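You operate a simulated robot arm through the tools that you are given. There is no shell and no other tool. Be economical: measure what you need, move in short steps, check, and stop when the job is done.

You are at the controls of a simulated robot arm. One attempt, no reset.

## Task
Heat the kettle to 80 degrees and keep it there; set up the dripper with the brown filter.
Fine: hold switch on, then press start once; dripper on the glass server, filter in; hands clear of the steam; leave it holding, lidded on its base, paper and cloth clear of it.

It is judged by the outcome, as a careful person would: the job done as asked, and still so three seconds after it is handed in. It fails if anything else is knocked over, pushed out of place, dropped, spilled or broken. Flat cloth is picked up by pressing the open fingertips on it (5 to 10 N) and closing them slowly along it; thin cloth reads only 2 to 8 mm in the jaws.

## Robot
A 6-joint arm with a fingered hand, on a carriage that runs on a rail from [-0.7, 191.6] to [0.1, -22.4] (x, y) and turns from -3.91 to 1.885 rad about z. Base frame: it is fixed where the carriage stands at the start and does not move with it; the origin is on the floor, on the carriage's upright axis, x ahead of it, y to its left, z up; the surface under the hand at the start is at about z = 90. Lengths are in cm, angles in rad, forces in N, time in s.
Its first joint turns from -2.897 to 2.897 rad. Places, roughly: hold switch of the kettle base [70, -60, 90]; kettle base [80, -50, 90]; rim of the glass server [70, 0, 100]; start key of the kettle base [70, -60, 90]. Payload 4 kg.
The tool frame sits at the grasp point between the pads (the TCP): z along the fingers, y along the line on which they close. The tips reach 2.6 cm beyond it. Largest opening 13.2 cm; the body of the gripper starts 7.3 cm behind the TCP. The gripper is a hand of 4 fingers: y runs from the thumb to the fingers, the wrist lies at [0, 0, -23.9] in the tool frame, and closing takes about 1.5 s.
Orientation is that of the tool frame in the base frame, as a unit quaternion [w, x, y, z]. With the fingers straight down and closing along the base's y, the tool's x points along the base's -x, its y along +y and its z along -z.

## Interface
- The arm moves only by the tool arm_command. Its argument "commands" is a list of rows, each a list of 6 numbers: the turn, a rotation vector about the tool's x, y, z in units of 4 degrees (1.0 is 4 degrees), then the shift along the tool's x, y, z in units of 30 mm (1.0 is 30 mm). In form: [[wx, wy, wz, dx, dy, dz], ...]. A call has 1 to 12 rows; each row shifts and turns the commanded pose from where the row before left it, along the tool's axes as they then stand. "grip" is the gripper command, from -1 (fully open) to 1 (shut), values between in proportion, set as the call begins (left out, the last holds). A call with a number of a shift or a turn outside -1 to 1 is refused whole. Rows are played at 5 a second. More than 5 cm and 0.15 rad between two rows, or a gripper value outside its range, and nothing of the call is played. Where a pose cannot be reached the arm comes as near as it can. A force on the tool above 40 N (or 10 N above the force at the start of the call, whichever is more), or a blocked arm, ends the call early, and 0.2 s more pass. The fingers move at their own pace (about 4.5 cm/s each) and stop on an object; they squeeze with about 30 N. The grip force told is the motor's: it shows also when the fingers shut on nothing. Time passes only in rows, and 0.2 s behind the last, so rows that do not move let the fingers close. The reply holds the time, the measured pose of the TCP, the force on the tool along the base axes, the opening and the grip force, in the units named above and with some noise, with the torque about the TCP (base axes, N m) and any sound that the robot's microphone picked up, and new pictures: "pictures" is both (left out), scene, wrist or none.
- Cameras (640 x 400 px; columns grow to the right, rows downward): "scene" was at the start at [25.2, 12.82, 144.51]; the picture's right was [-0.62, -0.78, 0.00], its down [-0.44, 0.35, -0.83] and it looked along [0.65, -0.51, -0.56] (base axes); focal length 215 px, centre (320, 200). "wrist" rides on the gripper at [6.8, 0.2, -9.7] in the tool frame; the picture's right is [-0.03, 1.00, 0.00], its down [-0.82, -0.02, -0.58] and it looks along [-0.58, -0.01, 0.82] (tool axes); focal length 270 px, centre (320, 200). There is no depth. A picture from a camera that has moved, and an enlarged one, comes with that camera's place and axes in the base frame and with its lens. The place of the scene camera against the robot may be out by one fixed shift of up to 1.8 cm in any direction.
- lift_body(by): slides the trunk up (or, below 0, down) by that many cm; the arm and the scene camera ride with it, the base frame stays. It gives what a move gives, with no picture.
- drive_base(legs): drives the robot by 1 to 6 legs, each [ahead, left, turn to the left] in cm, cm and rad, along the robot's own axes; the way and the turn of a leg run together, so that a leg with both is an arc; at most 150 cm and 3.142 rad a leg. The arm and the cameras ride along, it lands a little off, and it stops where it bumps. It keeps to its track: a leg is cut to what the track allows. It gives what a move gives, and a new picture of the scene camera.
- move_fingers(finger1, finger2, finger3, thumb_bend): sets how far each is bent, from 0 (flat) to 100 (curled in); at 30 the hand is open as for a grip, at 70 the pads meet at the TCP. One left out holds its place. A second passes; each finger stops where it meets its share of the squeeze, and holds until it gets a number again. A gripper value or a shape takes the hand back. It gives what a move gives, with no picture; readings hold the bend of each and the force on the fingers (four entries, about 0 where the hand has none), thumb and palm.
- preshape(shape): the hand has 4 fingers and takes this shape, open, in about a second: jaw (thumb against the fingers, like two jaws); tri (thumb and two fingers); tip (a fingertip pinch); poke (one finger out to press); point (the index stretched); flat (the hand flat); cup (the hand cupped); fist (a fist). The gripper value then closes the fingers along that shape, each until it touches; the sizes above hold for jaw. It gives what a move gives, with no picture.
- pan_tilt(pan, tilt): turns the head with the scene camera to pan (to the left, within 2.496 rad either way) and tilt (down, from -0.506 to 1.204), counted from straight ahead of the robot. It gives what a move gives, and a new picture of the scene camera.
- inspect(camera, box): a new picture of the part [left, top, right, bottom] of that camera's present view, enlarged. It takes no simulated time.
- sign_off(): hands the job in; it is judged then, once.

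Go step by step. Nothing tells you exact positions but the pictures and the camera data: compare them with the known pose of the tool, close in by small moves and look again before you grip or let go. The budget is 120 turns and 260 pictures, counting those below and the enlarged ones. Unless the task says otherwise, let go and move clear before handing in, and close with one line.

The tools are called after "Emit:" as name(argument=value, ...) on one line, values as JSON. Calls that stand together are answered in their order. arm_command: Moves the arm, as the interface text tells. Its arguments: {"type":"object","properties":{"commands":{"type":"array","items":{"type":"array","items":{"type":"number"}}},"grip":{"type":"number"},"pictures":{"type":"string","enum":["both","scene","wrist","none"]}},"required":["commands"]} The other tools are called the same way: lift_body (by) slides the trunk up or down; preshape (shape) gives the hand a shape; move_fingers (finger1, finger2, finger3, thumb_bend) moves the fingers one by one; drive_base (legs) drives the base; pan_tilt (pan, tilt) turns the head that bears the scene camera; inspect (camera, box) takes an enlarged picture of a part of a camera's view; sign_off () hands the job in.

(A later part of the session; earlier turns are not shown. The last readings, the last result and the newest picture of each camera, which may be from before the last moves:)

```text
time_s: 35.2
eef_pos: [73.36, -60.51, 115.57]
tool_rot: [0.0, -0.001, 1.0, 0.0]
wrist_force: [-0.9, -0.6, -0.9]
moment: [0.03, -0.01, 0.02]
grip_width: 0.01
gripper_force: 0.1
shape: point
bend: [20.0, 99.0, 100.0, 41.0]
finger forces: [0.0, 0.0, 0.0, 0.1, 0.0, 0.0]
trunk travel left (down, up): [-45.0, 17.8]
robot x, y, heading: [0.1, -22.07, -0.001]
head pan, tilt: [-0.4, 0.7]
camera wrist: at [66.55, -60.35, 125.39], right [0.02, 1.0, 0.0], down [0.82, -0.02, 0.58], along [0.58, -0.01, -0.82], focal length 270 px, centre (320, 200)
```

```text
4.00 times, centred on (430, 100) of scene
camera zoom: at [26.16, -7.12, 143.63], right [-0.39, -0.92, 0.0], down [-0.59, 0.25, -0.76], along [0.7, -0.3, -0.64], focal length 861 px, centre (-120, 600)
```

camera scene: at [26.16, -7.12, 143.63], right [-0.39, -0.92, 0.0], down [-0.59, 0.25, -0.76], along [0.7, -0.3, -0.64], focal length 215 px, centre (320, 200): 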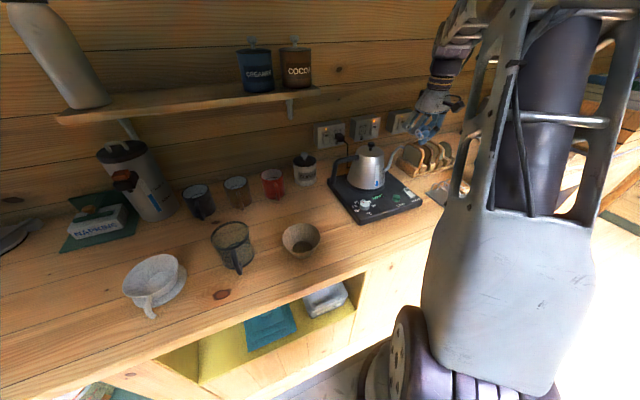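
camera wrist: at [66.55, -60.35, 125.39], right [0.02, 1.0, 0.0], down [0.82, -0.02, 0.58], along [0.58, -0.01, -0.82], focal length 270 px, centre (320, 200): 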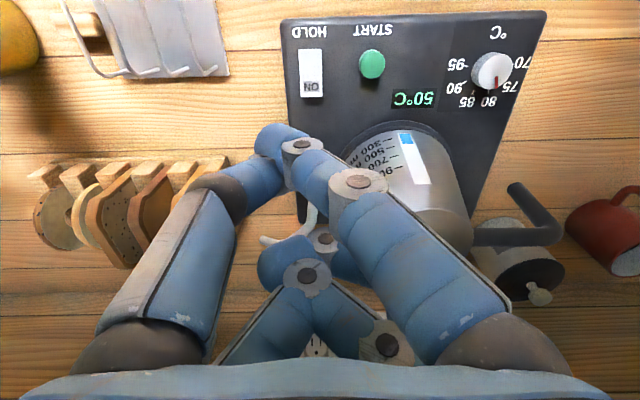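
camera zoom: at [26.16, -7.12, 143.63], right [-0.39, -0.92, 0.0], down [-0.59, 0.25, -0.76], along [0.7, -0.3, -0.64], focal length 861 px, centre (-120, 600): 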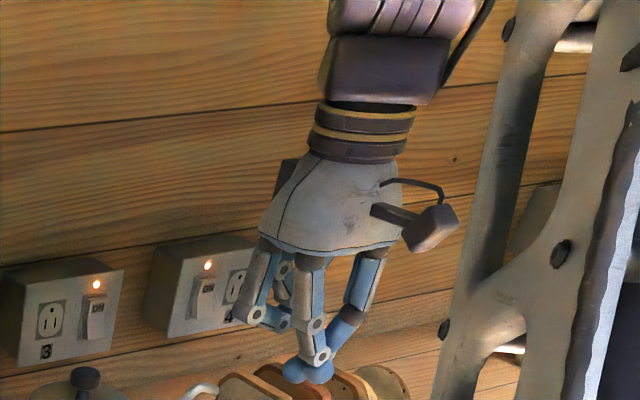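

The index is stretched but still settling; I let it settle and look again.

Emit:
move_fingers(finger1=30, thumb_bend=20)

Emit:
arm_command(commands=[[0, 0, 0, 0, 0, 0]], pictures="both")

Emit:
inspect(camera="scene", box=[380, 50, 480, 150])

```text
time_s: 36.2
eef_pos: [73.34, -60.51, 115.57]
tool_rot: [0.0, -0.001, 1.0, 0.0]
wrist_force: [-0.5, 0.9, 0.3]
moment: [-0.01, -0.03, 0.0]
grip_width: 14.29
gripper_force: 0.0
shape: fingers
bend: [30.0, 99.0, 100.0, 20.0]
finger forces: [0.0, 0.0, 0.0, 0.0, 0.0, 0.0]
trunk travel left (down, up): [-45.0, 17.8]
robot x, y, heading: [0.07, -21.8, -0.003]
head pan, tilt: [-0.4, 0.7]
```

```text
time_s: 36.6
eef_pos: [73.33, -60.56, 115.5]
tool_rot: [0.0, 0.0, 1.0, 0.0]
wrist_force: [-0.4, -0.1, -0.1]
moment: [0.04, 0.0, 0.0]
grip_width: 14.31
gripper_force: 0.1
shape: fingers
bend: [30.0, 99.0, 100.0, 20.0]
finger forces: [0.0, 0.1, 0.0, 0.0, 0.0, 0.1]
trunk travel left (down, up): [-45.0, 17.8]
robot x, y, heading: [0.33, -22.22, 0.0]
head pan, tilt: [-0.4, 0.7]
camera scene: at [26.16, -7.12, 143.63], right [-0.39, -0.92, 0.0], down [-0.59, 0.25, -0.76], along [0.7, -0.3, -0.64], focal length 215 px, centre (320, 200)
camera wrist: at [66.55, -60.35, 125.39], right [0.02, 1.0, 0.0], down [0.82, -0.02, 0.58], along [0.58, -0.01, -0.82], focal length 270 px, centre (320, 200)
```

scene: 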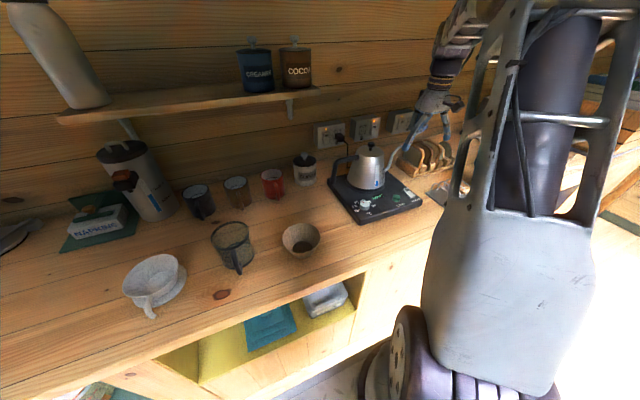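
wrist: 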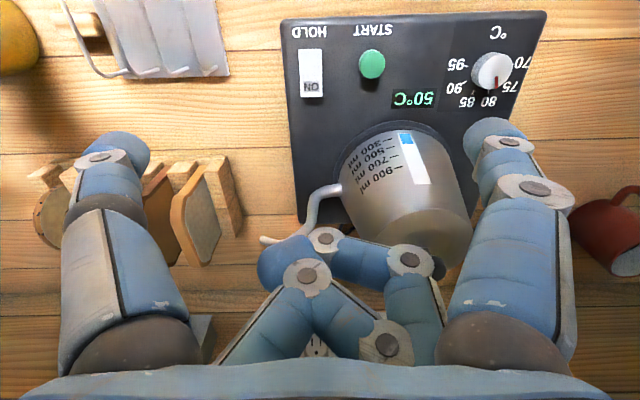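

```text
4.00 times, centred on (430, 100) of scene
camera zoom: at [26.16, -7.12, 143.63], right [-0.39, -0.92, 0.0], down [-0.59, 0.25, -0.76], along [0.7, -0.3, -0.64], focal length 861 px, centre (-120, 600)
```

zoom: 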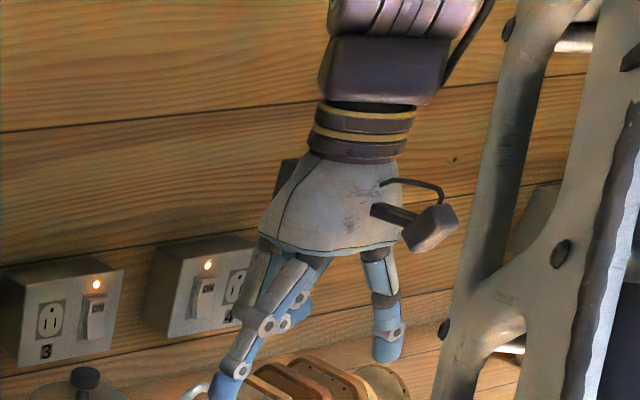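

The thumb and index are at the front, the other two curled behind. I curl the thumb too so only the index extends.

Emit:
move_fingers(finger1=40, thumb_bend=100)

Emit:
arm_command(commands=[[0, 0, 0, 0, 0, 0]], pictures="wrist")

Emit:
inspect(camera="scene", box=[380, 50, 480, 150])

```text
time_s: 37.6
eef_pos: [73.35, -60.54, 115.55]
tool_rot: [0.0, -0.001, 1.0, 0.0]
wrist_force: [-0.3, -0.3, -0.1]
moment: [-0.01, -0.02, -0.01]
grip_width: 3.9
gripper_force: 0.0
shape: fingers
bend: [40.0, 99.0, 100.0, 100.0]
finger forces: [0.0, 0.0, 0.0, 0.0, 0.0, 0.0]
trunk travel left (down, up): [-45.0, 17.8]
robot x, y, heading: [-0.32, -21.8, 0.001]
head pan, tilt: [-0.4, 0.7]
```

```text
time_s: 38.0
eef_pos: [73.54, -60.51, 115.66]
tool_rot: [0.0, -0.001, 1.0, -0.001]
wrist_force: [-0.5, -0.8, -0.4]
moment: [0.0, -0.02, -0.03]
grip_width: 3.9
gripper_force: 0.0
shape: fingers
bend: [40.0, 99.0, 100.0, 100.0]
finger forces: [0.0, 0.0, 0.1, 0.1, 0.1, 0.0]
trunk travel left (down, up): [-45.0, 17.8]
robot x, y, heading: [-0.09, -22.24, 0.005]
head pan, tilt: [-0.4, 0.7]
camera wrist: at [66.55, -60.35, 125.39], right [0.02, 1.0, 0.0], down [0.82, -0.02, 0.58], along [0.58, -0.01, -0.82], focal length 270 px, centre (320, 200)
```

wrist: 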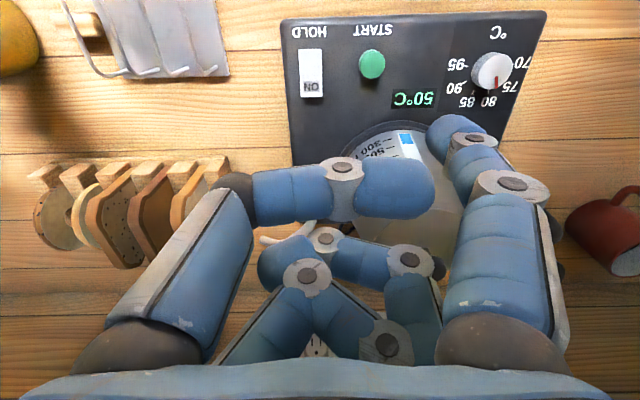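

```text
4.00 times, centred on (430, 100) of scene
camera zoom: at [26.16, -7.12, 143.63], right [-0.39, -0.92, 0.0], down [-0.59, 0.25, -0.76], along [0.7, -0.3, -0.64], focal length 861 px, centre (-120, 600)
```

zoom: 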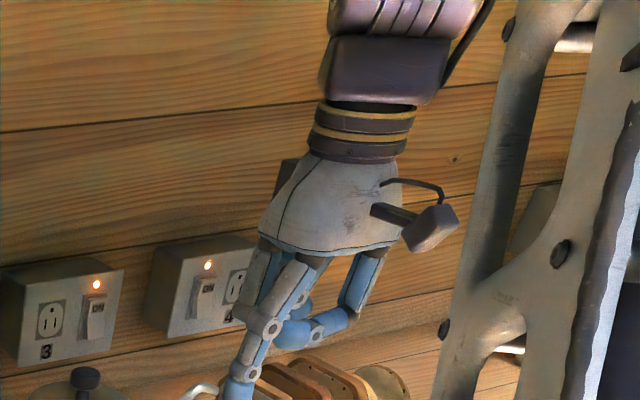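

Only the index extends: tip at about tool (2, 6, 2.6). I place it over the ON end of the hold switch (73.6, -61.3) and descend to just above.

Emit:
arm_command(commands=[[0, 0, 0, -0.35, -0.75, 0], [0, 0, 0, -0.4, -0.75, 0], [0, 0, 0, 0, -0.75, 0], [0, 0, 0, 0, 0, 1], [0, 0, 0, 0, 0, 1], [0, 0, 0, 0, 0, 1], [0, 0, 0, 0, 0, 1], [0, 0, 0, 0, 0, 0.6], [0, 0, 0, 0, 0, 0]])

Emit:
inspect(camera="wrist", box=[350, 60, 550, 200])

Emit:
inspect(camera="scene", box=[370, 120, 470, 220])

```text
time_s: 40.0
eef_pos: [75.64, -67.02, 102.04]
tool_rot: [0.0, -0.001, 1.0, 0.0]
wrist_force: [-0.1, 0.3, 0.5]
moment: [-0.01, -0.01, 0.01]
grip_width: 3.9
gripper_force: 0.0
shape: fingers
bend: [40.0, 99.0, 100.0, 100.0]
finger forces: [0.0, 0.0, 0.0, 0.1, 0.0, 0.0]
trunk travel left (down, up): [-45.0, 17.8]
robot x, y, heading: [0.07, -22.2, 0.001]
head pan, tilt: [-0.4, 0.7]
camera scene: at [26.15, -7.12, 143.63], right [-0.39, -0.92, 0.0], down [-0.59, 0.25, -0.76], along [0.7, -0.3, -0.64], focal length 215 px, centre (320, 200)
camera wrist: at [68.83, -66.91, 111.73], right [0.02, 1.0, 0.0], down [0.82, -0.02, 0.58], along [0.58, -0.01, -0.82], focal length 270 px, centre (320, 200)
```

scene: 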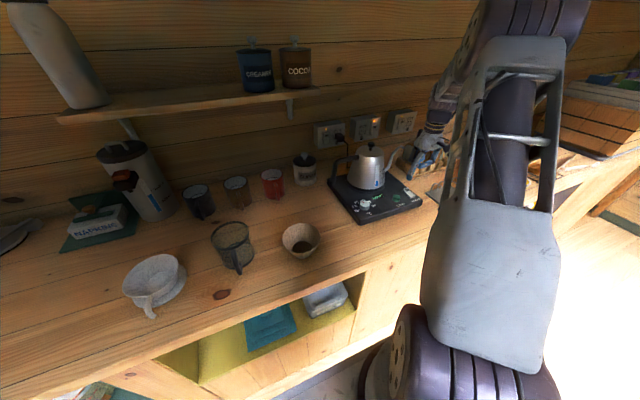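
wrist: 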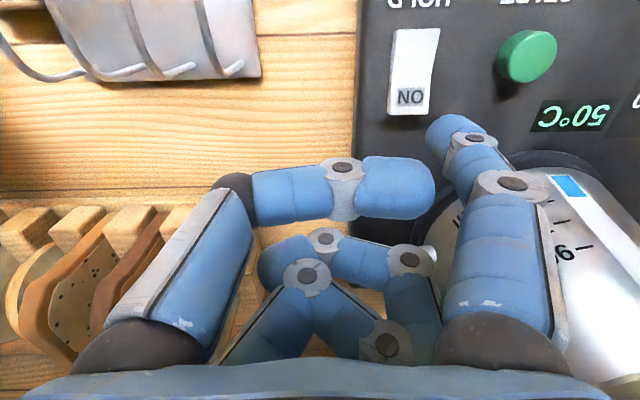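

```text
2.86 times, centred on (450, 130) of wrist
camera zoom: at [68.83, -66.91, 111.73], right [0.02, 1.0, 0.0], down [0.82, -0.02, 0.58], along [0.58, -0.01, -0.82], focal length 772 px, centre (-51, 400)
```

zoom: 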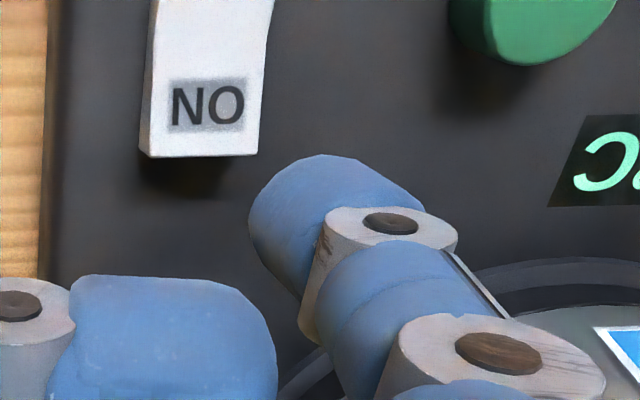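

```text
4.00 times, centred on (420, 170) of scene
camera zoom: at [26.15, -7.12, 143.63], right [-0.39, -0.92, 0.0], down [-0.59, 0.25, -0.76], along [0.7, -0.3, -0.64], focal length 861 px, centre (-80, 320)
```

zoom: 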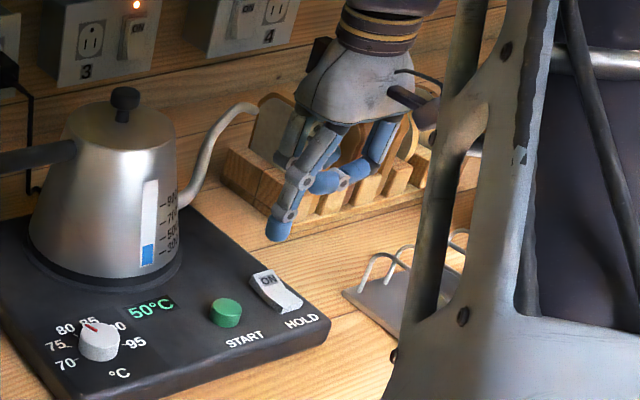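

The tip is lined up over ON. Descending in small steps to press.

Emit:
arm_command(commands=[[0, 0, 0, 0.05, 0, 0.5], [0, 0, 0, 0, -0.07, 0.5], [0, 0, 0, 0, 0, 0.2], [0, 0, 0, 0, 0, 0.1], [0, 0, 0, 0, 0, 0.1], [0, 0, 0, 0, 0, 0]], pictures="wrist")

Emit:
inspect(camera="scene", box=[390, 150, 450, 210])

```text
time_s: 41.4
eef_pos: [75.5, -67.44, 97.66]
tool_rot: [0.0, -0.001, 1.0, 0.0]
wrist_force: [0.1, -0.3, 0.7]
moment: [0.11, 0.01, -0.05]
grip_width: 3.91
gripper_force: 1.0
shape: fingers
bend: [40.0, 99.0, 100.0, 100.0]
finger forces: [1.4, 0.0, 0.0, 0.0, 0.0, 0.0]
trunk travel left (down, up): [-45.0, 17.8]
robot x, y, heading: [0.38, -21.89, -0.0]
head pan, tilt: [-0.4, 0.7]
camera wrist: at [68.72, -67.23, 107.42], right [0.02, 1.0, 0.0], down [0.82, -0.02, 0.58], along [0.58, -0.01, -0.82], focal length 270 px, centre (320, 200)
```

wrist: 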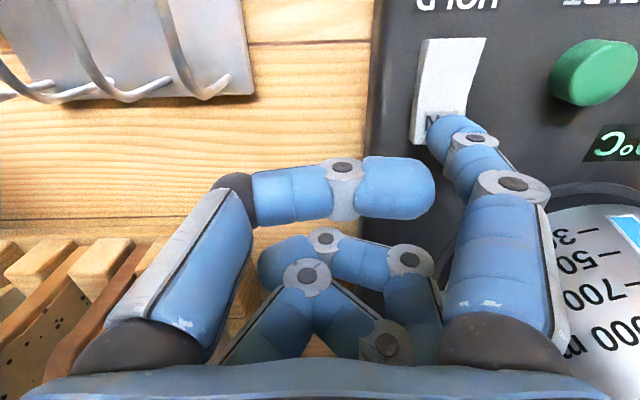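

```text
6.67 times, centred on (420, 180) of scene
camera zoom: at [26.15, -7.12, 143.63], right [-0.39, -0.92, 0.0], down [-0.59, 0.25, -0.76], along [0.7, -0.3, -0.64], focal length 1434 px, centre (-347, 333)
```

zoom: 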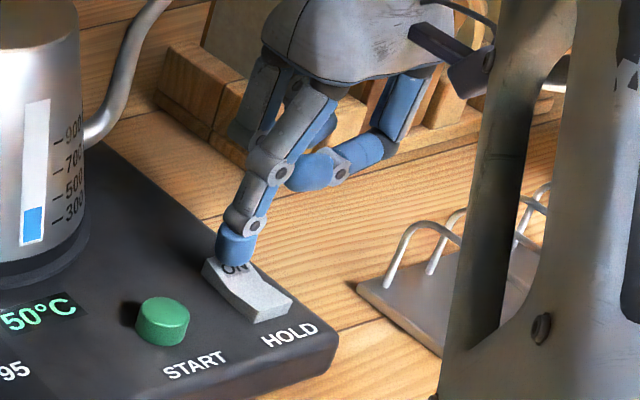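

Contact on the ON end. Press on in small steps.

Emit:
arm_command(commands=[[0, 0, 0, 0, 0, 0.07], [0, 0, 0, 0, 0, 0.07], [0, 0, 0, 0, 0, 0.07], [0, 0, 0, 0, 0, 0]], pictures="none")

Emit:
inspect(camera="scene", box=[390, 150, 450, 210])

```text
time_s: 42.4
eef_pos: [75.6, -67.5, 97.22]
tool_rot: [0.003, 0.0, 1.0, 0.0]
wrist_force: [0.8, -5.6, 22.1]
moment: [1.32, 0.54, 0.11]
grip_width: 3.89
gripper_force: 11.4
shape: fingers
bend: [42.0, 99.0, 100.0, 100.0]
finger forces: [22.6, 0.0, 0.0, 0.0, 0.1, 0.0]
trunk travel left (down, up): [-45.0, 17.8]
robot x, y, heading: [-0.11, -22.09, -0.002]
head pan, tilt: [-0.4, 0.7]
```

```text
6.67 times, centred on (420, 180) of scene
camera zoom: at [26.08, -7.11, 143.66], right [-0.39, -0.92, 0.0], down [-0.59, 0.25, -0.77], along [0.71, -0.3, -0.64], focal length 1434 px, centre (-347, 333)
```

zoom: 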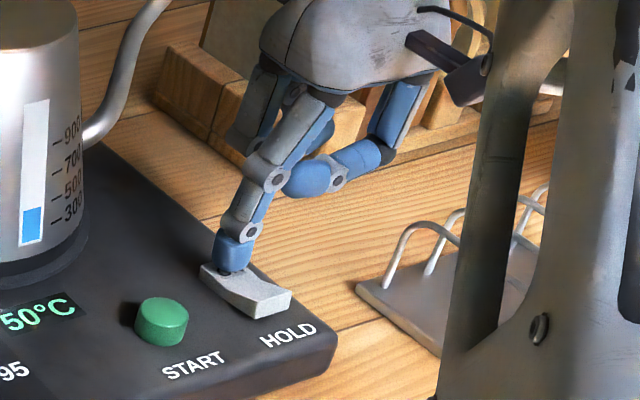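

The rocker flipped to ON. I lift and move the fingertip over START (71.2, -55.1).

Emit:
arm_command(commands=[[0, 0, 0, 0, 0, -0.5], [0, 0, 0, 0, 0, -1], [0, 0, 0, 0.4, 0.7, 0], [0, 0, 0, 0.37, 0.7, 0], [0, 0, 0, 0, 0.7, 0], [0, 0, 0, 0, 0, 0]], pictures="wrist")

Emit:
inspect(camera="scene", box=[370, 150, 450, 220])

```text
time_s: 43.8
eef_pos: [73.25, -61.1, 101.58]
tool_rot: [-0.001, 0.0, 1.0, 0.0]
wrist_force: [0.3, -0.2, -0.1]
moment: [0.01, 0.04, 0.03]
grip_width: 3.86
gripper_force: 0.0
shape: fingers
bend: [40.0, 99.0, 100.0, 100.0]
finger forces: [0.0, 0.0, 0.0, 0.0, 0.0, 0.0]
trunk travel left (down, up): [-45.0, 17.8]
robot x, y, heading: [-0.22, -21.98, 0.006]
head pan, tilt: [-0.4, 0.7]
camera wrist: at [66.35, -60.94, 111.43], right [0.02, 1.0, 0.0], down [0.82, -0.02, 0.58], along [0.58, -0.01, -0.82], focal length 270 px, centre (320, 200)
```

wrist: 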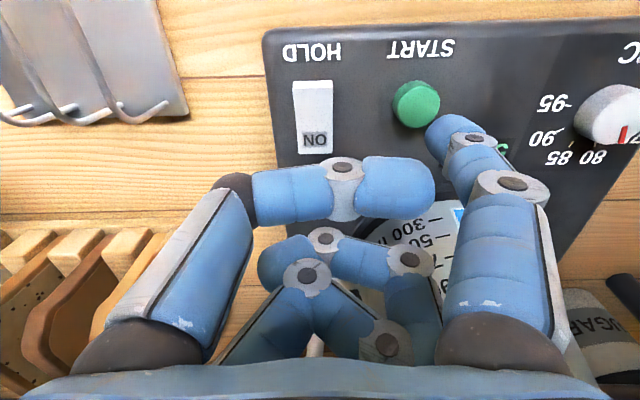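

```text
5.71 times, centred on (410, 185) of scene
camera zoom: at [26.16, -7.12, 143.63], right [-0.39, -0.92, 0.0], down [-0.59, 0.25, -0.76], along [0.7, -0.3, -0.64], focal length 1229 px, centre (-194, 286)
```

zoom: 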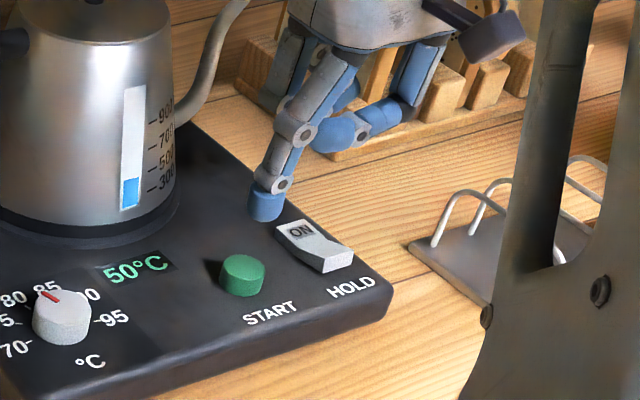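

I check whether the switch stayed on.

Emit:
inspect(camera="scene", box=[400, 170, 435, 205])

Emit:
inspect(camera="wrist", box=[270, 40, 460, 160])

```text
11.43 times, centred on (418, 188) of scene
camera zoom: at [26.16, -7.12, 143.63], right [-0.39, -0.92, 0.0], down [-0.59, 0.25, -0.76], along [0.7, -0.3, -0.64], focal length 2459 px, centre (-794, 343)
```

zoom: 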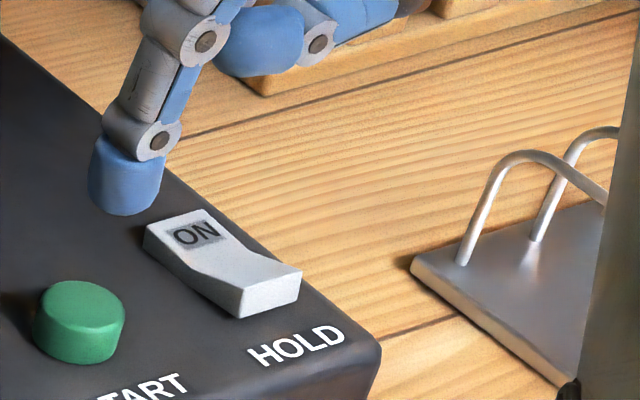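

```text
3.33 times, centred on (365, 100) of wrist
camera zoom: at [66.35, -60.94, 111.43], right [0.02, 1.0, 0.0], down [0.82, -0.02, 0.58], along [0.58, -0.01, -0.82], focal length 901 px, centre (170, 533)
```

zoom: 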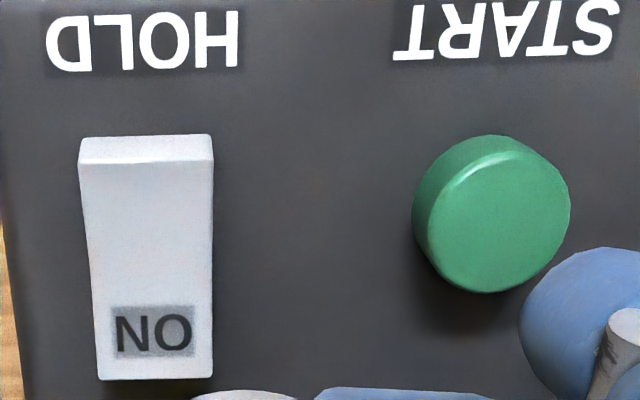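

Hold is on. The fingertip lines up with START; I descend to contact and press once.

Emit:
arm_command(commands=[[0, 0, 0, 0.02, 0, 0.5], [0, 0, 0, 0, 0, 0.5], [0, 0, 0, 0, 0, 0.2], [0, 0, 0, 0, 0, 0]], pictures="none")

Emit:
inspect(camera="scene", box=[370, 150, 450, 220])

```text
time_s: 44.8
eef_pos: [73.15, -61.18, 97.92]
tool_rot: [-0.001, -0.001, 1.0, 0.0]
wrist_force: [0.3, 0.0, 0.0]
moment: [0.0, 0.0, -0.01]
grip_width: 3.89
gripper_force: 0.1
shape: fingers
bend: [40.0, 99.0, 100.0, 100.0]
finger forces: [0.1, 0.0, 0.1, 0.1, 0.0, 0.1]
trunk travel left (down, up): [-45.0, 17.8]
robot x, y, heading: [0.23, -22.02, 0.006]
head pan, tilt: [-0.4, 0.7]
```

```text
5.71 times, centred on (410, 185) of scene
camera zoom: at [26.15, -7.12, 143.63], right [-0.39, -0.92, 0.0], down [-0.59, 0.25, -0.76], along [0.7, -0.3, -0.64], focal length 1229 px, centre (-194, 286)
```

zoom: 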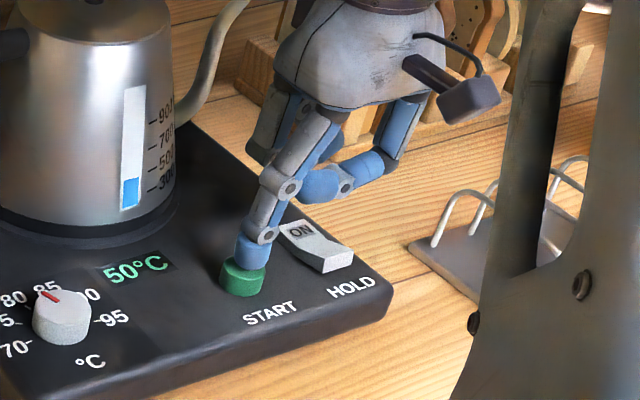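

Emit:
arm_command(commands=[[0, 0, 0, 0, 0, 0.1], [0, 0, 0, 0, 0, 0.07], [0, 0, 0, 0, 0, 0.07], [0, 0, 0, 0, 0, 0.07], [0, 0, 0, 0, 0, 0.07]], pictures="none")

Emit:
inspect(camera="scene", box=[360, 150, 440, 220])

```text
time_s: 46.0
eef_pos: [73.14, -61.2, 97.04]
tool_rot: [0.001, 0.0, 1.0, -0.001]
wrist_force: [1.1, -4.3, 20.2]
moment: [1.13, 0.37, 0.02]
grip_width: 3.86
gripper_force: 10.2
shape: fingers
bend: [42.0, 99.0, 100.0, 100.0]
finger forces: [20.2, 0.0, 0.0, 0.1, 0.0, 0.0]
trunk travel left (down, up): [-45.0, 17.8]
robot x, y, heading: [0.09, -21.63, 0.0]
head pan, tilt: [-0.4, 0.7]
heard: click
```

```text
5.71 times, centred on (400, 185) of scene
camera zoom: at [26.09, -7.12, 143.66], right [-0.39, -0.92, 0.0], down [-0.59, 0.25, -0.77], along [0.71, -0.3, -0.64], focal length 1229 px, centre (-137, 286)
```

zoom: 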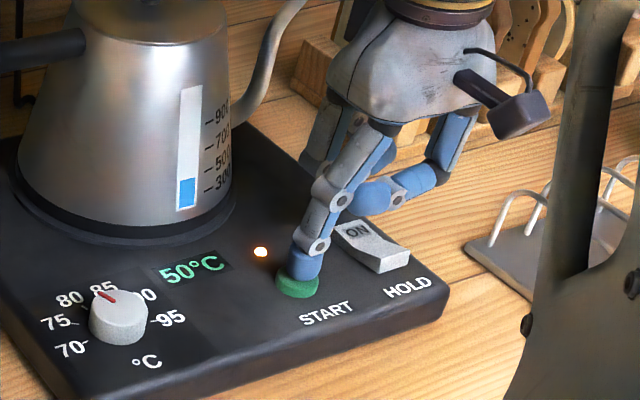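

The click was heard and the heating lamp is lit. I lift off, move away from the kettle, and drive back toward the dripper.

Emit:
arm_command(commands=[[0, 0, 0, 0, 0, -0.5], [0, 0, 0, 0, 0, -1], [0, 0, 0, 0, 0, -1], [0, 0, 0, 0, 0, -1], [0, 0, 0, 0, 0, -1], [0, 0, 0, 0, 0, -1], [0, 0, 0, 0, 0, -1], [0, 0, 0, 0, 0, -1], [0, 0, 0, 0, 0, -1], [0, 0, 0, 0, 0, -1], [0, 0, 0, 0.5, 0, 0]], pictures="none")

Emit:
drive_base(legs=[[0, 27, 0]])

Emit:
preshape(shape="jaw")

Emit:
arm_command(commands=[[0, 0, 0, 0, 1, 0], [0, 0, 0, 0, 1, 0], [0, 0, 0, 0, 1, 0], [0, 0, 0, 0, 1, 0], [0, 0, 0, 0, 1, 0], [0, 0, 0, 0, 1, 0], [0, 0, 0, 0, 1, 0], [0, 0, 0, 0.5, 1, 0], [0, 0, 0, 0.5, 1, 0], [0, 0, 0, 0.5, 1, 0], [0, 0, 0, 0.5, 1, 0]], grip=-1, pictures="both")

```text
time_s: 48.4
eef_pos: [71.67, -60.96, 125.33]
tool_rot: [0.0, -0.001, 1.0, 0.0]
wrist_force: [-1.3, 0.3, 0.1]
moment: [0.02, 0.0, -0.03]
grip_width: 3.89
gripper_force: 0.0
shape: fingers
bend: [40.0, 99.0, 100.0, 100.0]
finger forces: [0.0, 0.0, 0.0, 0.0, 0.0, 0.0]
trunk travel left (down, up): [-45.0, 17.8]
robot x, y, heading: [0.38, -22.09, 0.001]
head pan, tilt: [-0.4, 0.7]
```

```text
time_s: 50.2
eef_pos: [71.55, -34.63, 125.27]
tool_rot: [0.0, 0.001, 1.0, 0.0]
wrist_force: [-0.1, -0.4, 0.4]
moment: [-0.01, -0.04, 0.0]
grip_width: 3.89
gripper_force: 0.1
shape: fingers
bend: [40.0, 99.0, 100.0, 100.0]
finger forces: [0.0, 0.0, 0.0, 0.0, 0.1, 0.0]
trunk travel left (down, up): [-45.0, 17.8]
robot x, y, heading: [0.09, 4.38, 0.001]
head pan, tilt: [-0.4, 0.7]
camera scene: at [26.06, 19.43, 143.63], right [-0.39, -0.92, 0.0], down [-0.59, 0.25, -0.76], along [0.7, -0.3, -0.64], focal length 215 px, centre (320, 200)
```

scene: 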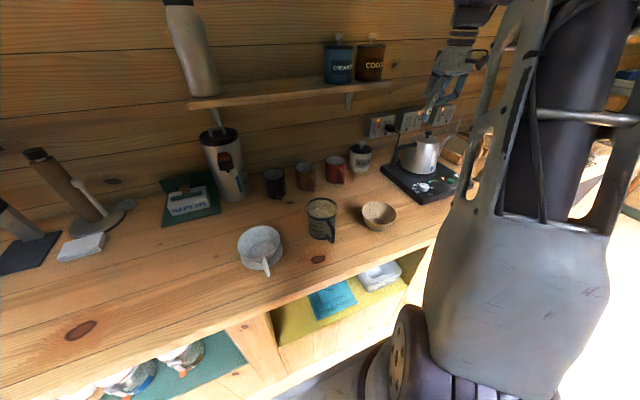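

```text
time_s: 51.1
eef_pos: [71.62, -34.55, 125.29]
tool_rot: [0.001, 0.0, 1.0, -0.001]
wrist_force: [0.5, -0.9, -0.7]
moment: [0.02, -0.02, -0.01]
grip_width: 13.22
gripper_force: 0.0
shape: jaw
bend: [30.0, 30.0, 30.0, 30.0]
finger forces: [0.0, 0.0, 0.0, 0.0, 0.0, 0.0]
trunk travel left (down, up): [-45.0, 17.8]
robot x, y, heading: [-0.23, 4.46, -0.001]
head pan, tilt: [-0.4, 0.7]
```

```text
time_s: 53.5
eef_pos: [65.56, -1.59, 125.18]
tool_rot: [0.0, 0.0, 1.0, 0.0]
wrist_force: [-0.6, -0.5, -0.1]
moment: [0.0, 0.05, 0.0]
grip_width: 13.19
gripper_force: 0.1
shape: jaw
bend: [30.0, 30.0, 30.0, 30.0]
finger forces: [0.1, 0.1, 0.1, 0.0, 0.0, 0.0]
trunk travel left (down, up): [-45.0, 17.8]
robot x, y, heading: [-0.19, 4.55, -0.003]
head pan, tilt: [-0.4, 0.7]
camera scene: at [26.09, 19.41, 143.63], right [-0.39, -0.92, 0.0], down [-0.59, 0.25, -0.76], along [0.7, -0.3, -0.64], focal length 215 px, centre (320, 200)
camera wrist: at [58.77, -1.42, 134.96], right [0.03, 1.0, 0.0], down [0.82, -0.02, 0.58], along [0.58, -0.01, -0.82], focal length 270 px, centre (320, 200)
```

scene: 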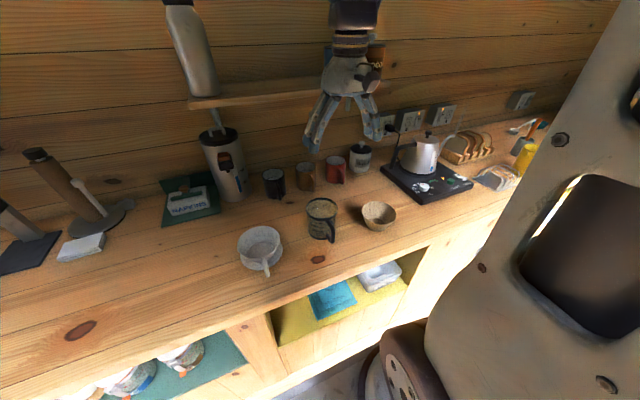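
wrist: 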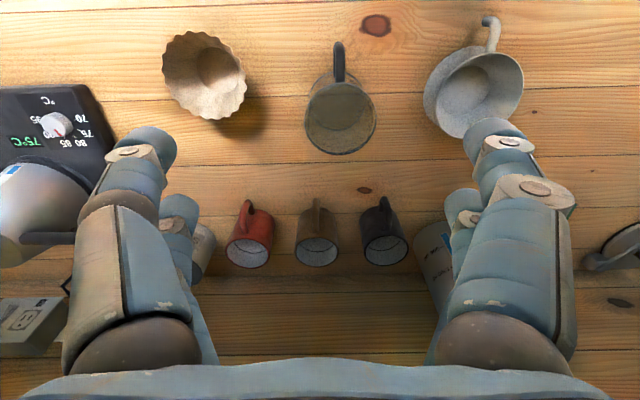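

The kettle is already at 75 °C. Now I look closely at the dripper, server and filter.

Emit:
inspect(camera="wrist", box=[290, 0, 550, 170])

Emit:
inspect(camera="scene", box=[220, 170, 410, 290])

```text
2.35 times, centred on (420, 85) of wrist
camera zoom: at [58.77, -1.42, 134.96], right [0.03, 1.0, 0.0], down [0.82, -0.02, 0.58], along [0.58, -0.01, -0.82], focal length 636 px, centre (85, 471)
```

zoom: 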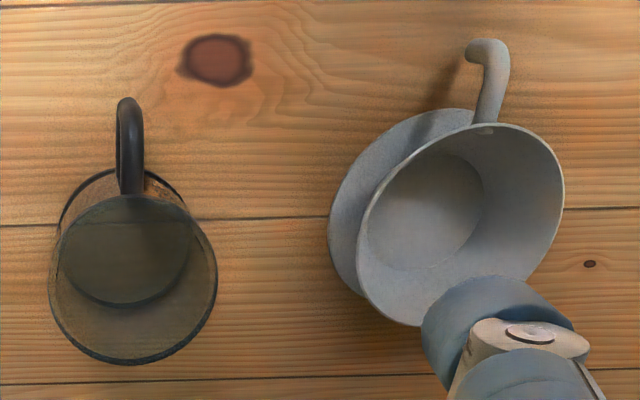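

```text
3.33 times, centred on (315, 230) of scene
camera zoom: at [26.09, 19.41, 143.63], right [-0.39, -0.92, 0.0], down [-0.59, 0.25, -0.76], along [0.7, -0.3, -0.64], focal length 717 px, centre (337, 100)
```

zoom: 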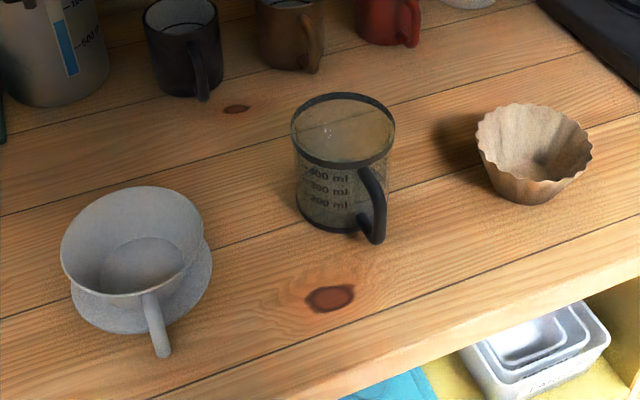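

The dripper is around (69, 20) with its rim about 11 cm across, the server's rim around (70.6, 1). I move over the dripper for a top-down look.

Emit:
arm_command(commands=[[0, 0, 0, -0.4, 0.9, 0], [0, 0, 0, -0.4, 0.9, 0], [0, 0, 0, -0.3, 0.9, 0], [0, 0, 0, 0, 0.9, 0], [0, 0, 0, 0, 0.9, 0], [0, 0, 0, 0, 0.9, 0], [0, 0, 0, 0, 0.9, 0], [0, 0, 0, 0, 0.9, 0], [0, 0, 0, 0, 0, 0.9], [0, 0, 0, 0, 0, 0.9], [0, 0, 0, 0, 0, 0.7], [0, 0, 0, 0, 0, 0]])

```text
time_s: 56.1
eef_pos: [68.97, 20.05, 117.82]
tool_rot: [0.0, 0.001, 1.0, 0.0]
wrist_force: [-0.4, -0.2, 0.6]
moment: [0.01, -0.03, 0.01]
grip_width: 13.21
gripper_force: 0.0
shape: jaw
bend: [30.0, 30.0, 30.0, 30.0]
finger forces: [0.0, 0.0, 0.0, 0.0, 0.1, 0.0]
trunk travel left (down, up): [-45.0, 17.8]
robot x, y, heading: [-0.35, 4.26, -0.001]
head pan, tilt: [-0.4, 0.7]
camera scene: at [26.06, 19.43, 143.63], right [-0.39, -0.92, 0.0], down [-0.59, 0.25, -0.76], along [0.7, -0.3, -0.64], focal length 215 px, centre (320, 200)
camera wrist: at [62.14, 20.26, 127.55], right [0.02, 1.0, 0.0], down [0.82, -0.02, 0.58], along [0.58, -0.01, -0.82], focal length 270 px, centre (320, 200)
```

scene: 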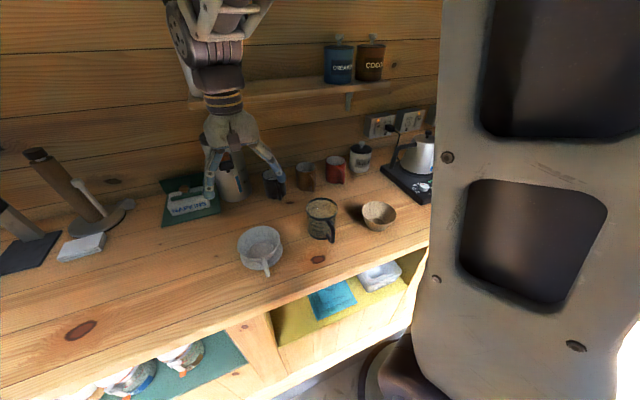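
wrist: 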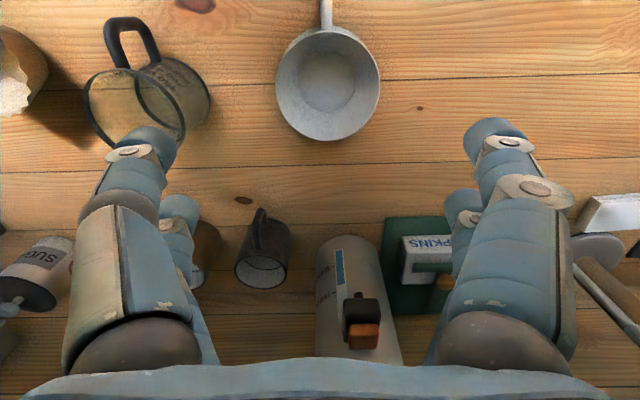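

I take a closer look at the dripper's profile.

Emit:
inspect(camera="scene", box=[225, 210, 305, 290])

Emit:
inspect(camera="wrist", box=[240, 0, 420, 150])

```text
5.00 times, centred on (265, 250) of scene
camera zoom: at [26.06, 19.43, 143.63], right [-0.39, -0.92, 0.0], down [-0.59, 0.25, -0.76], along [0.7, -0.3, -0.64], focal length 1076 px, centre (595, -50)
```

zoom: 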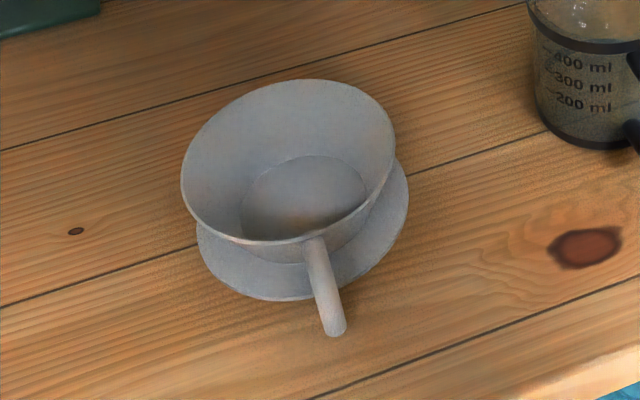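

```text
2.67 times, centred on (330, 75) of wrist
camera zoom: at [62.14, 20.26, 127.55], right [0.02, 1.0, 0.0], down [0.82, -0.02, 0.58], along [0.58, -0.01, -0.82], focal length 721 px, centre (293, 533)
```

zoom: 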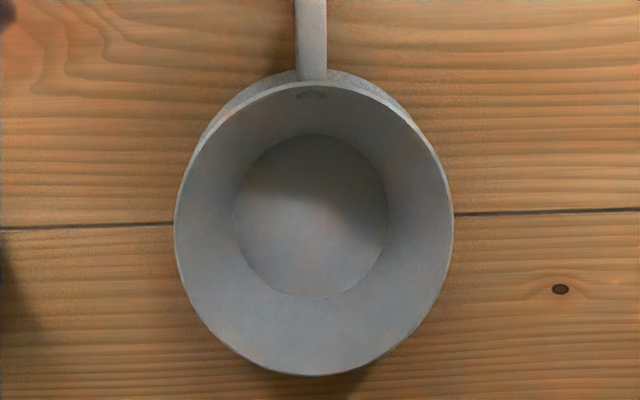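

The dripper sits at (69.2, 21.05), rim 11.7 cm, with a narrower neck above its flange. I'll open the fingers wider and lower them around it, gripping at the neck just above the flange.

Emit:
move_fingers(finger1=18, finger2=18, finger3=18, thumb_bend=18)

Emit:
arm_command(commands=[[0, 0, 0, -0.08, 0.33, 0], [0, 0, 0, 0, 0, 1], [0, 0, 0, 0, 0, 1], [0, 0, 0, 0, 0, 1], [0, 0, 0, 0, 0, 1], [0, 0, 0, 0, 0, 1], [0, 0, 0, 0, 0, 0]])

Emit:
inspect(camera="scene", box=[210, 170, 310, 290])

```text
time_s: 57.1
eef_pos: [68.96, 20.1, 117.8]
tool_rot: [-0.001, -0.001, 1.0, -0.001]
wrist_force: [0.4, -0.2, 0.9]
moment: [0.01, 0.03, -0.01]
grip_width: 15.77
gripper_force: 0.0
shape: fingers
bend: [18.0, 18.0, 18.0, 18.0]
finger forces: [0.1, 0.0, 0.0, 0.0, 0.1, 0.1]
trunk travel left (down, up): [-45.0, 17.8]
robot x, y, heading: [0.08, 4.61, 0.004]
head pan, tilt: [-0.4, 0.7]
```

```text
time_s: 58.8
eef_pos: [69.02, 21.0, 102.68]
tool_rot: [0.0, 0.0, 1.0, 0.0]
wrist_force: [0.1, -0.2, -0.2]
moment: [-0.01, 0.05, 0.04]
grip_width: 15.73
gripper_force: 0.1
shape: fingers
bend: [18.0, 18.0, 18.0, 18.0]
finger forces: [0.0, 0.0, 0.0, 0.0, 0.0, 0.1]
trunk travel left (down, up): [-45.0, 17.8]
robot x, y, heading: [0.17, 4.27, -0.005]
head pan, tilt: [-0.4, 0.7]
camera scene: at [26.06, 19.43, 143.64], right [-0.39, -0.92, 0.0], down [-0.59, 0.25, -0.76], along [0.7, -0.3, -0.64], focal length 215 px, centre (320, 200)
camera wrist: at [62.19, 21.23, 112.53], right [0.02, 1.0, 0.0], down [0.82, -0.02, 0.58], along [0.58, -0.01, -0.82], focal length 270 px, centre (320, 200)
```

scene: 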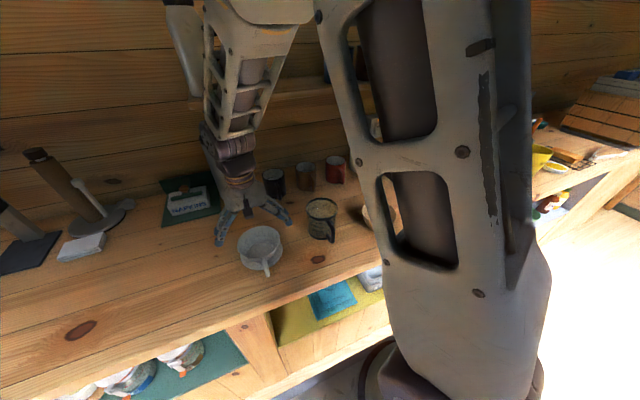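
wrist: 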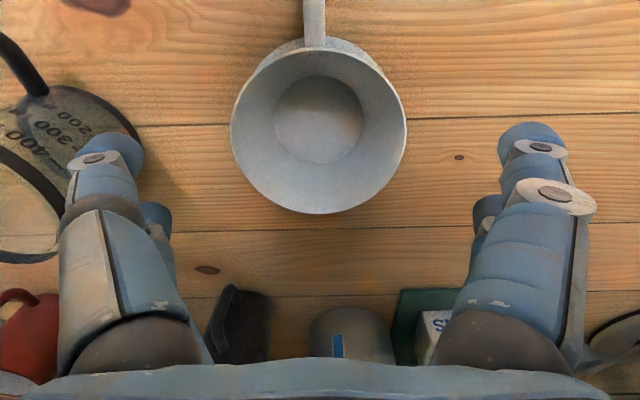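

```text
3.33 times, centred on (260, 230) of scene
camera zoom: at [26.06, 19.43, 143.64], right [-0.39, -0.92, 0.0], down [-0.59, 0.25, -0.76], along [0.7, -0.3, -0.64], focal length 717 px, centre (520, 100)
```

zoom: 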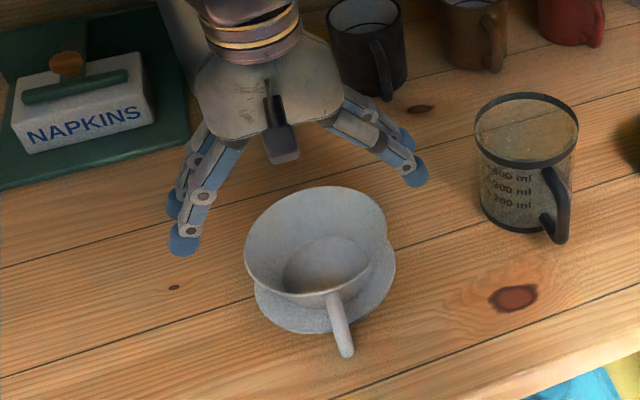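

Centred; I lower further and recheck.

Emit:
arm_command(commands=[[0, 0, 0, 0, 0, 0.5], [0, 0, 0, 0, 0, 0.5], [0, 0, 0, 0, 0, 0.3], [0, 0, 0, 0, 0, 0]], pictures="wrist")

Emit:
inspect(camera="scene", box=[210, 190, 310, 290])

```text
time_s: 59.8
eef_pos: [69.01, 21.02, 98.78]
tool_rot: [0.0, 0.0, 1.0, 0.0]
wrist_force: [-0.7, -0.7, 0.9]
moment: [-0.01, 0.01, -0.03]
grip_width: 15.75
gripper_force: 0.0
shape: fingers
bend: [18.0, 18.0, 18.0, 18.0]
finger forces: [0.1, 0.0, 0.1, 0.0, 0.0, 0.0]
trunk travel left (down, up): [-45.0, 17.8]
robot x, y, heading: [-0.19, 4.88, 0.002]
head pan, tilt: [-0.4, 0.7]
camera wrist: at [62.21, 21.27, 108.63], right [0.02, 1.0, 0.0], down [0.82, -0.02, 0.58], along [0.58, -0.01, -0.82], focal length 270 px, centre (320, 200)
```

wrist: 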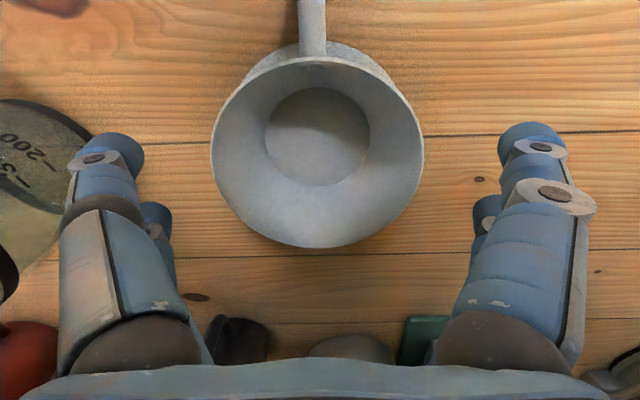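

```text
4.00 times, centred on (260, 240) of scene
camera zoom: at [26.06, 19.43, 143.63], right [-0.39, -0.92, 0.0], down [-0.59, 0.25, -0.76], along [0.7, -0.3, -0.64], focal length 861 px, centre (560, 40)
```

zoom: 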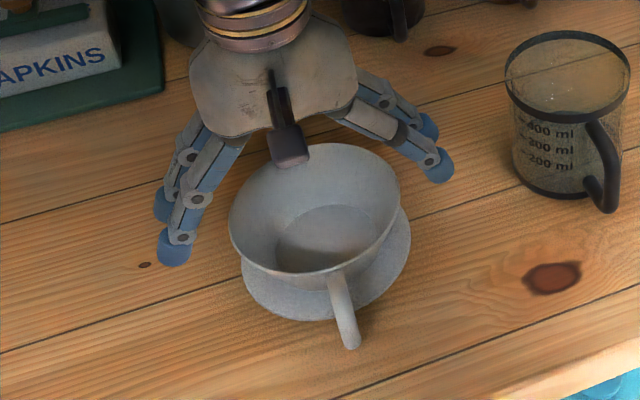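

The rim is at z≈95, x≈68.6. I adjust, lower to 95.5 and close the fingers partly.

Emit:
arm_command(commands=[[0, 0, 0, 0.12, 0, 0.4], [0, 0, 0, 0, 0, 0.4], [0, 0, 0, 0, 0, 0.27], [0, 0, 0, 0, 0, 0]], pictures="none")

Emit:
arm_command(commands=[[0, 0, 0, 0, 0, 0], [0, 0, 0, 0, 0, 0], [0, 0, 0, 0, 0, 0]], pictures="wrist", grip=-0.8)

Emit:
inspect(camera="scene", box=[210, 190, 310, 290])

```text
time_s: 60.8
eef_pos: [68.72, 21.13, 95.52]
tool_rot: [0.0, 0.0, 1.0, 0.0]
wrist_force: [-0.2, -0.1, 0.6]
moment: [0.02, -0.01, -0.01]
grip_width: 15.76
gripper_force: 0.0
shape: fingers
bend: [18.0, 18.0, 18.0, 18.0]
finger forces: [0.0, 0.0, 0.0, 0.0, 0.0, 0.1]
trunk travel left (down, up): [-45.0, 17.8]
robot x, y, heading: [0.07, 4.35, -0.003]
head pan, tilt: [-0.4, 0.7]
```

```text
time_s: 61.5
eef_pos: [68.73, 21.12, 95.48]
tool_rot: [0.0, 0.0, 1.0, 0.0]
wrist_force: [-0.2, 0.0, -1.0]
moment: [-0.01, 0.0, -0.02]
grip_width: 11.9
gripper_force: 0.1
shape: jaw
bend: [47.0, 47.0, 47.0, 32.0]
finger forces: [0.0, 0.0, 0.0, 0.0, 0.1, 0.1]
trunk travel left (down, up): [-45.0, 17.8]
robot x, y, heading: [0.22, 4.45, 0.002]
head pan, tilt: [-0.4, 0.7]
camera wrist: at [61.87, 21.26, 105.37], right [0.02, 1.0, 0.0], down [0.82, -0.02, 0.58], along [0.58, -0.01, -0.82], focal length 270 px, centre (320, 200)
```

wrist: 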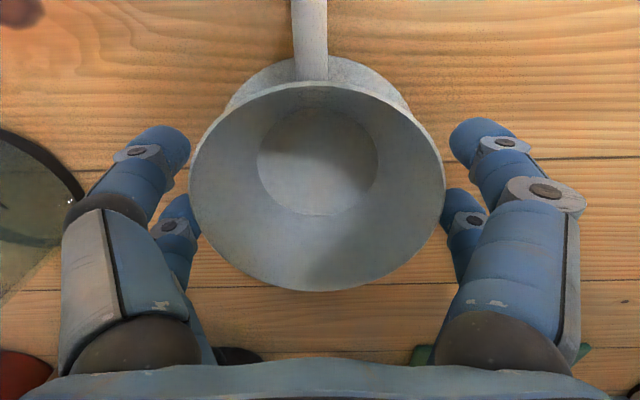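

```text
4.00 times, centred on (260, 240) of scene
camera zoom: at [26.06, 19.43, 143.63], right [-0.39, -0.92, 0.0], down [-0.59, 0.25, -0.76], along [0.7, -0.3, -0.64], focal length 861 px, centre (560, 40)
```

zoom: 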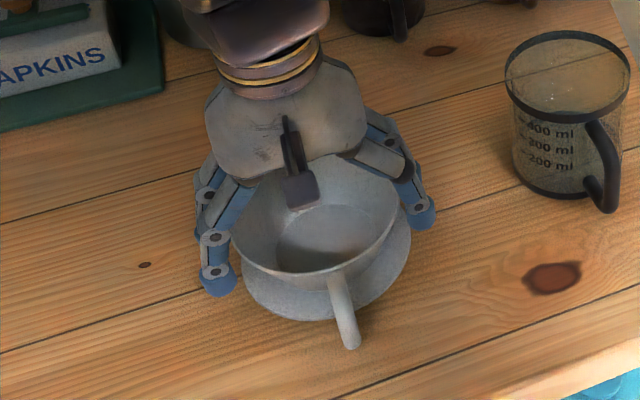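

Positioned around the bowl. I lower 5 mm and close.

Emit:
arm_command(commands=[[0, 0, 0, 0, -0.03, 0.17], [0, 0, 0, 0, 0, 0], [0, 0, 0, 0, 0, 0]], pictures="none", grip=-0.7)

Emit:
arm_command(commands=[[0, 0, 0, 0, 0, 0], [0, 0, 0, 0, 0, 0], [0, 0, 0, 0, 0, 0], [0, 0, 0, 0, 0, 0], [0, 0, 0, 0, 0, 0]], pictures="wrist", grip=0.2)

Emit:
inspect(camera="scene", box=[210, 190, 310, 290])

```text
time_s: 62.4
eef_pos: [68.71, 20.95, 94.92]
tool_rot: [0.0, 0.0, 1.0, 0.0]
wrist_force: [0.1, 0.2, 0.3]
moment: [-0.01, 0.01, -0.02]
grip_width: 11.25
gripper_force: 0.0
shape: jaw
bend: [54.0, 54.0, 54.0, 38.0]
finger forces: [0.0, 0.0, 0.1, 0.1, 0.0, 0.0]
trunk travel left (down, up): [-45.0, 17.8]
robot x, y, heading: [0.09, 4.64, -0.005]
head pan, tilt: [-0.4, 0.7]
```

```text
time_s: 63.5
eef_pos: [68.66, 20.88, 95.22]
tool_rot: [0.0, 0.0, 1.0, 0.0]
wrist_force: [-0.4, -0.9, -0.2]
moment: [-0.01, 0.0, 0.0]
grip_width: 8.75
gripper_force: 30.1
shape: jaw
bend: [72.0, 68.0, 70.0, 74.0]
finger forces: [26.8, 35.6, 27.6, 0.1, 35.2, 0.0]
trunk travel left (down, up): [-45.0, 17.8]
robot x, y, heading: [0.02, 4.36, -0.001]
head pan, tilt: [-0.4, 0.7]
camera wrist: at [61.87, 21.21, 104.85], right [0.02, 1.0, 0.0], down [0.82, -0.02, 0.58], along [0.58, -0.01, -0.82], focal length 270 px, centre (320, 200)
```

wrist: 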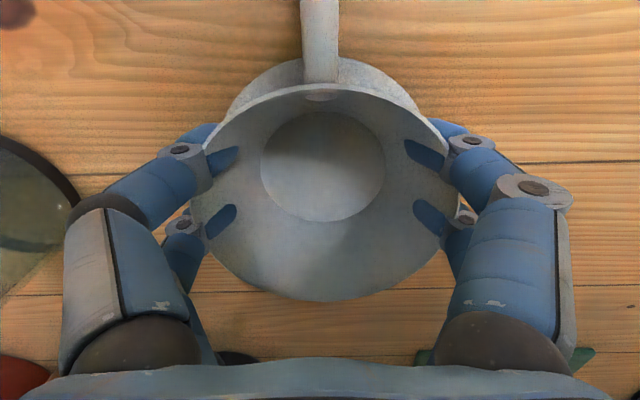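

```text
4.00 times, centred on (260, 240) of scene
camera zoom: at [26.06, 19.43, 143.63], right [-0.39, -0.92, 0.0], down [-0.59, 0.25, -0.76], along [0.7, -0.3, -0.64], focal length 861 px, centre (560, 40)
```

zoom: 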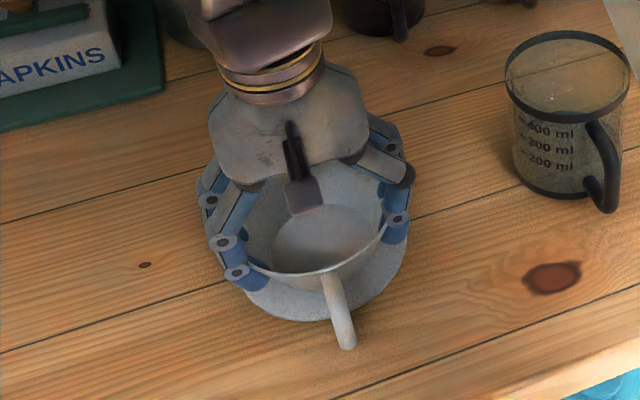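

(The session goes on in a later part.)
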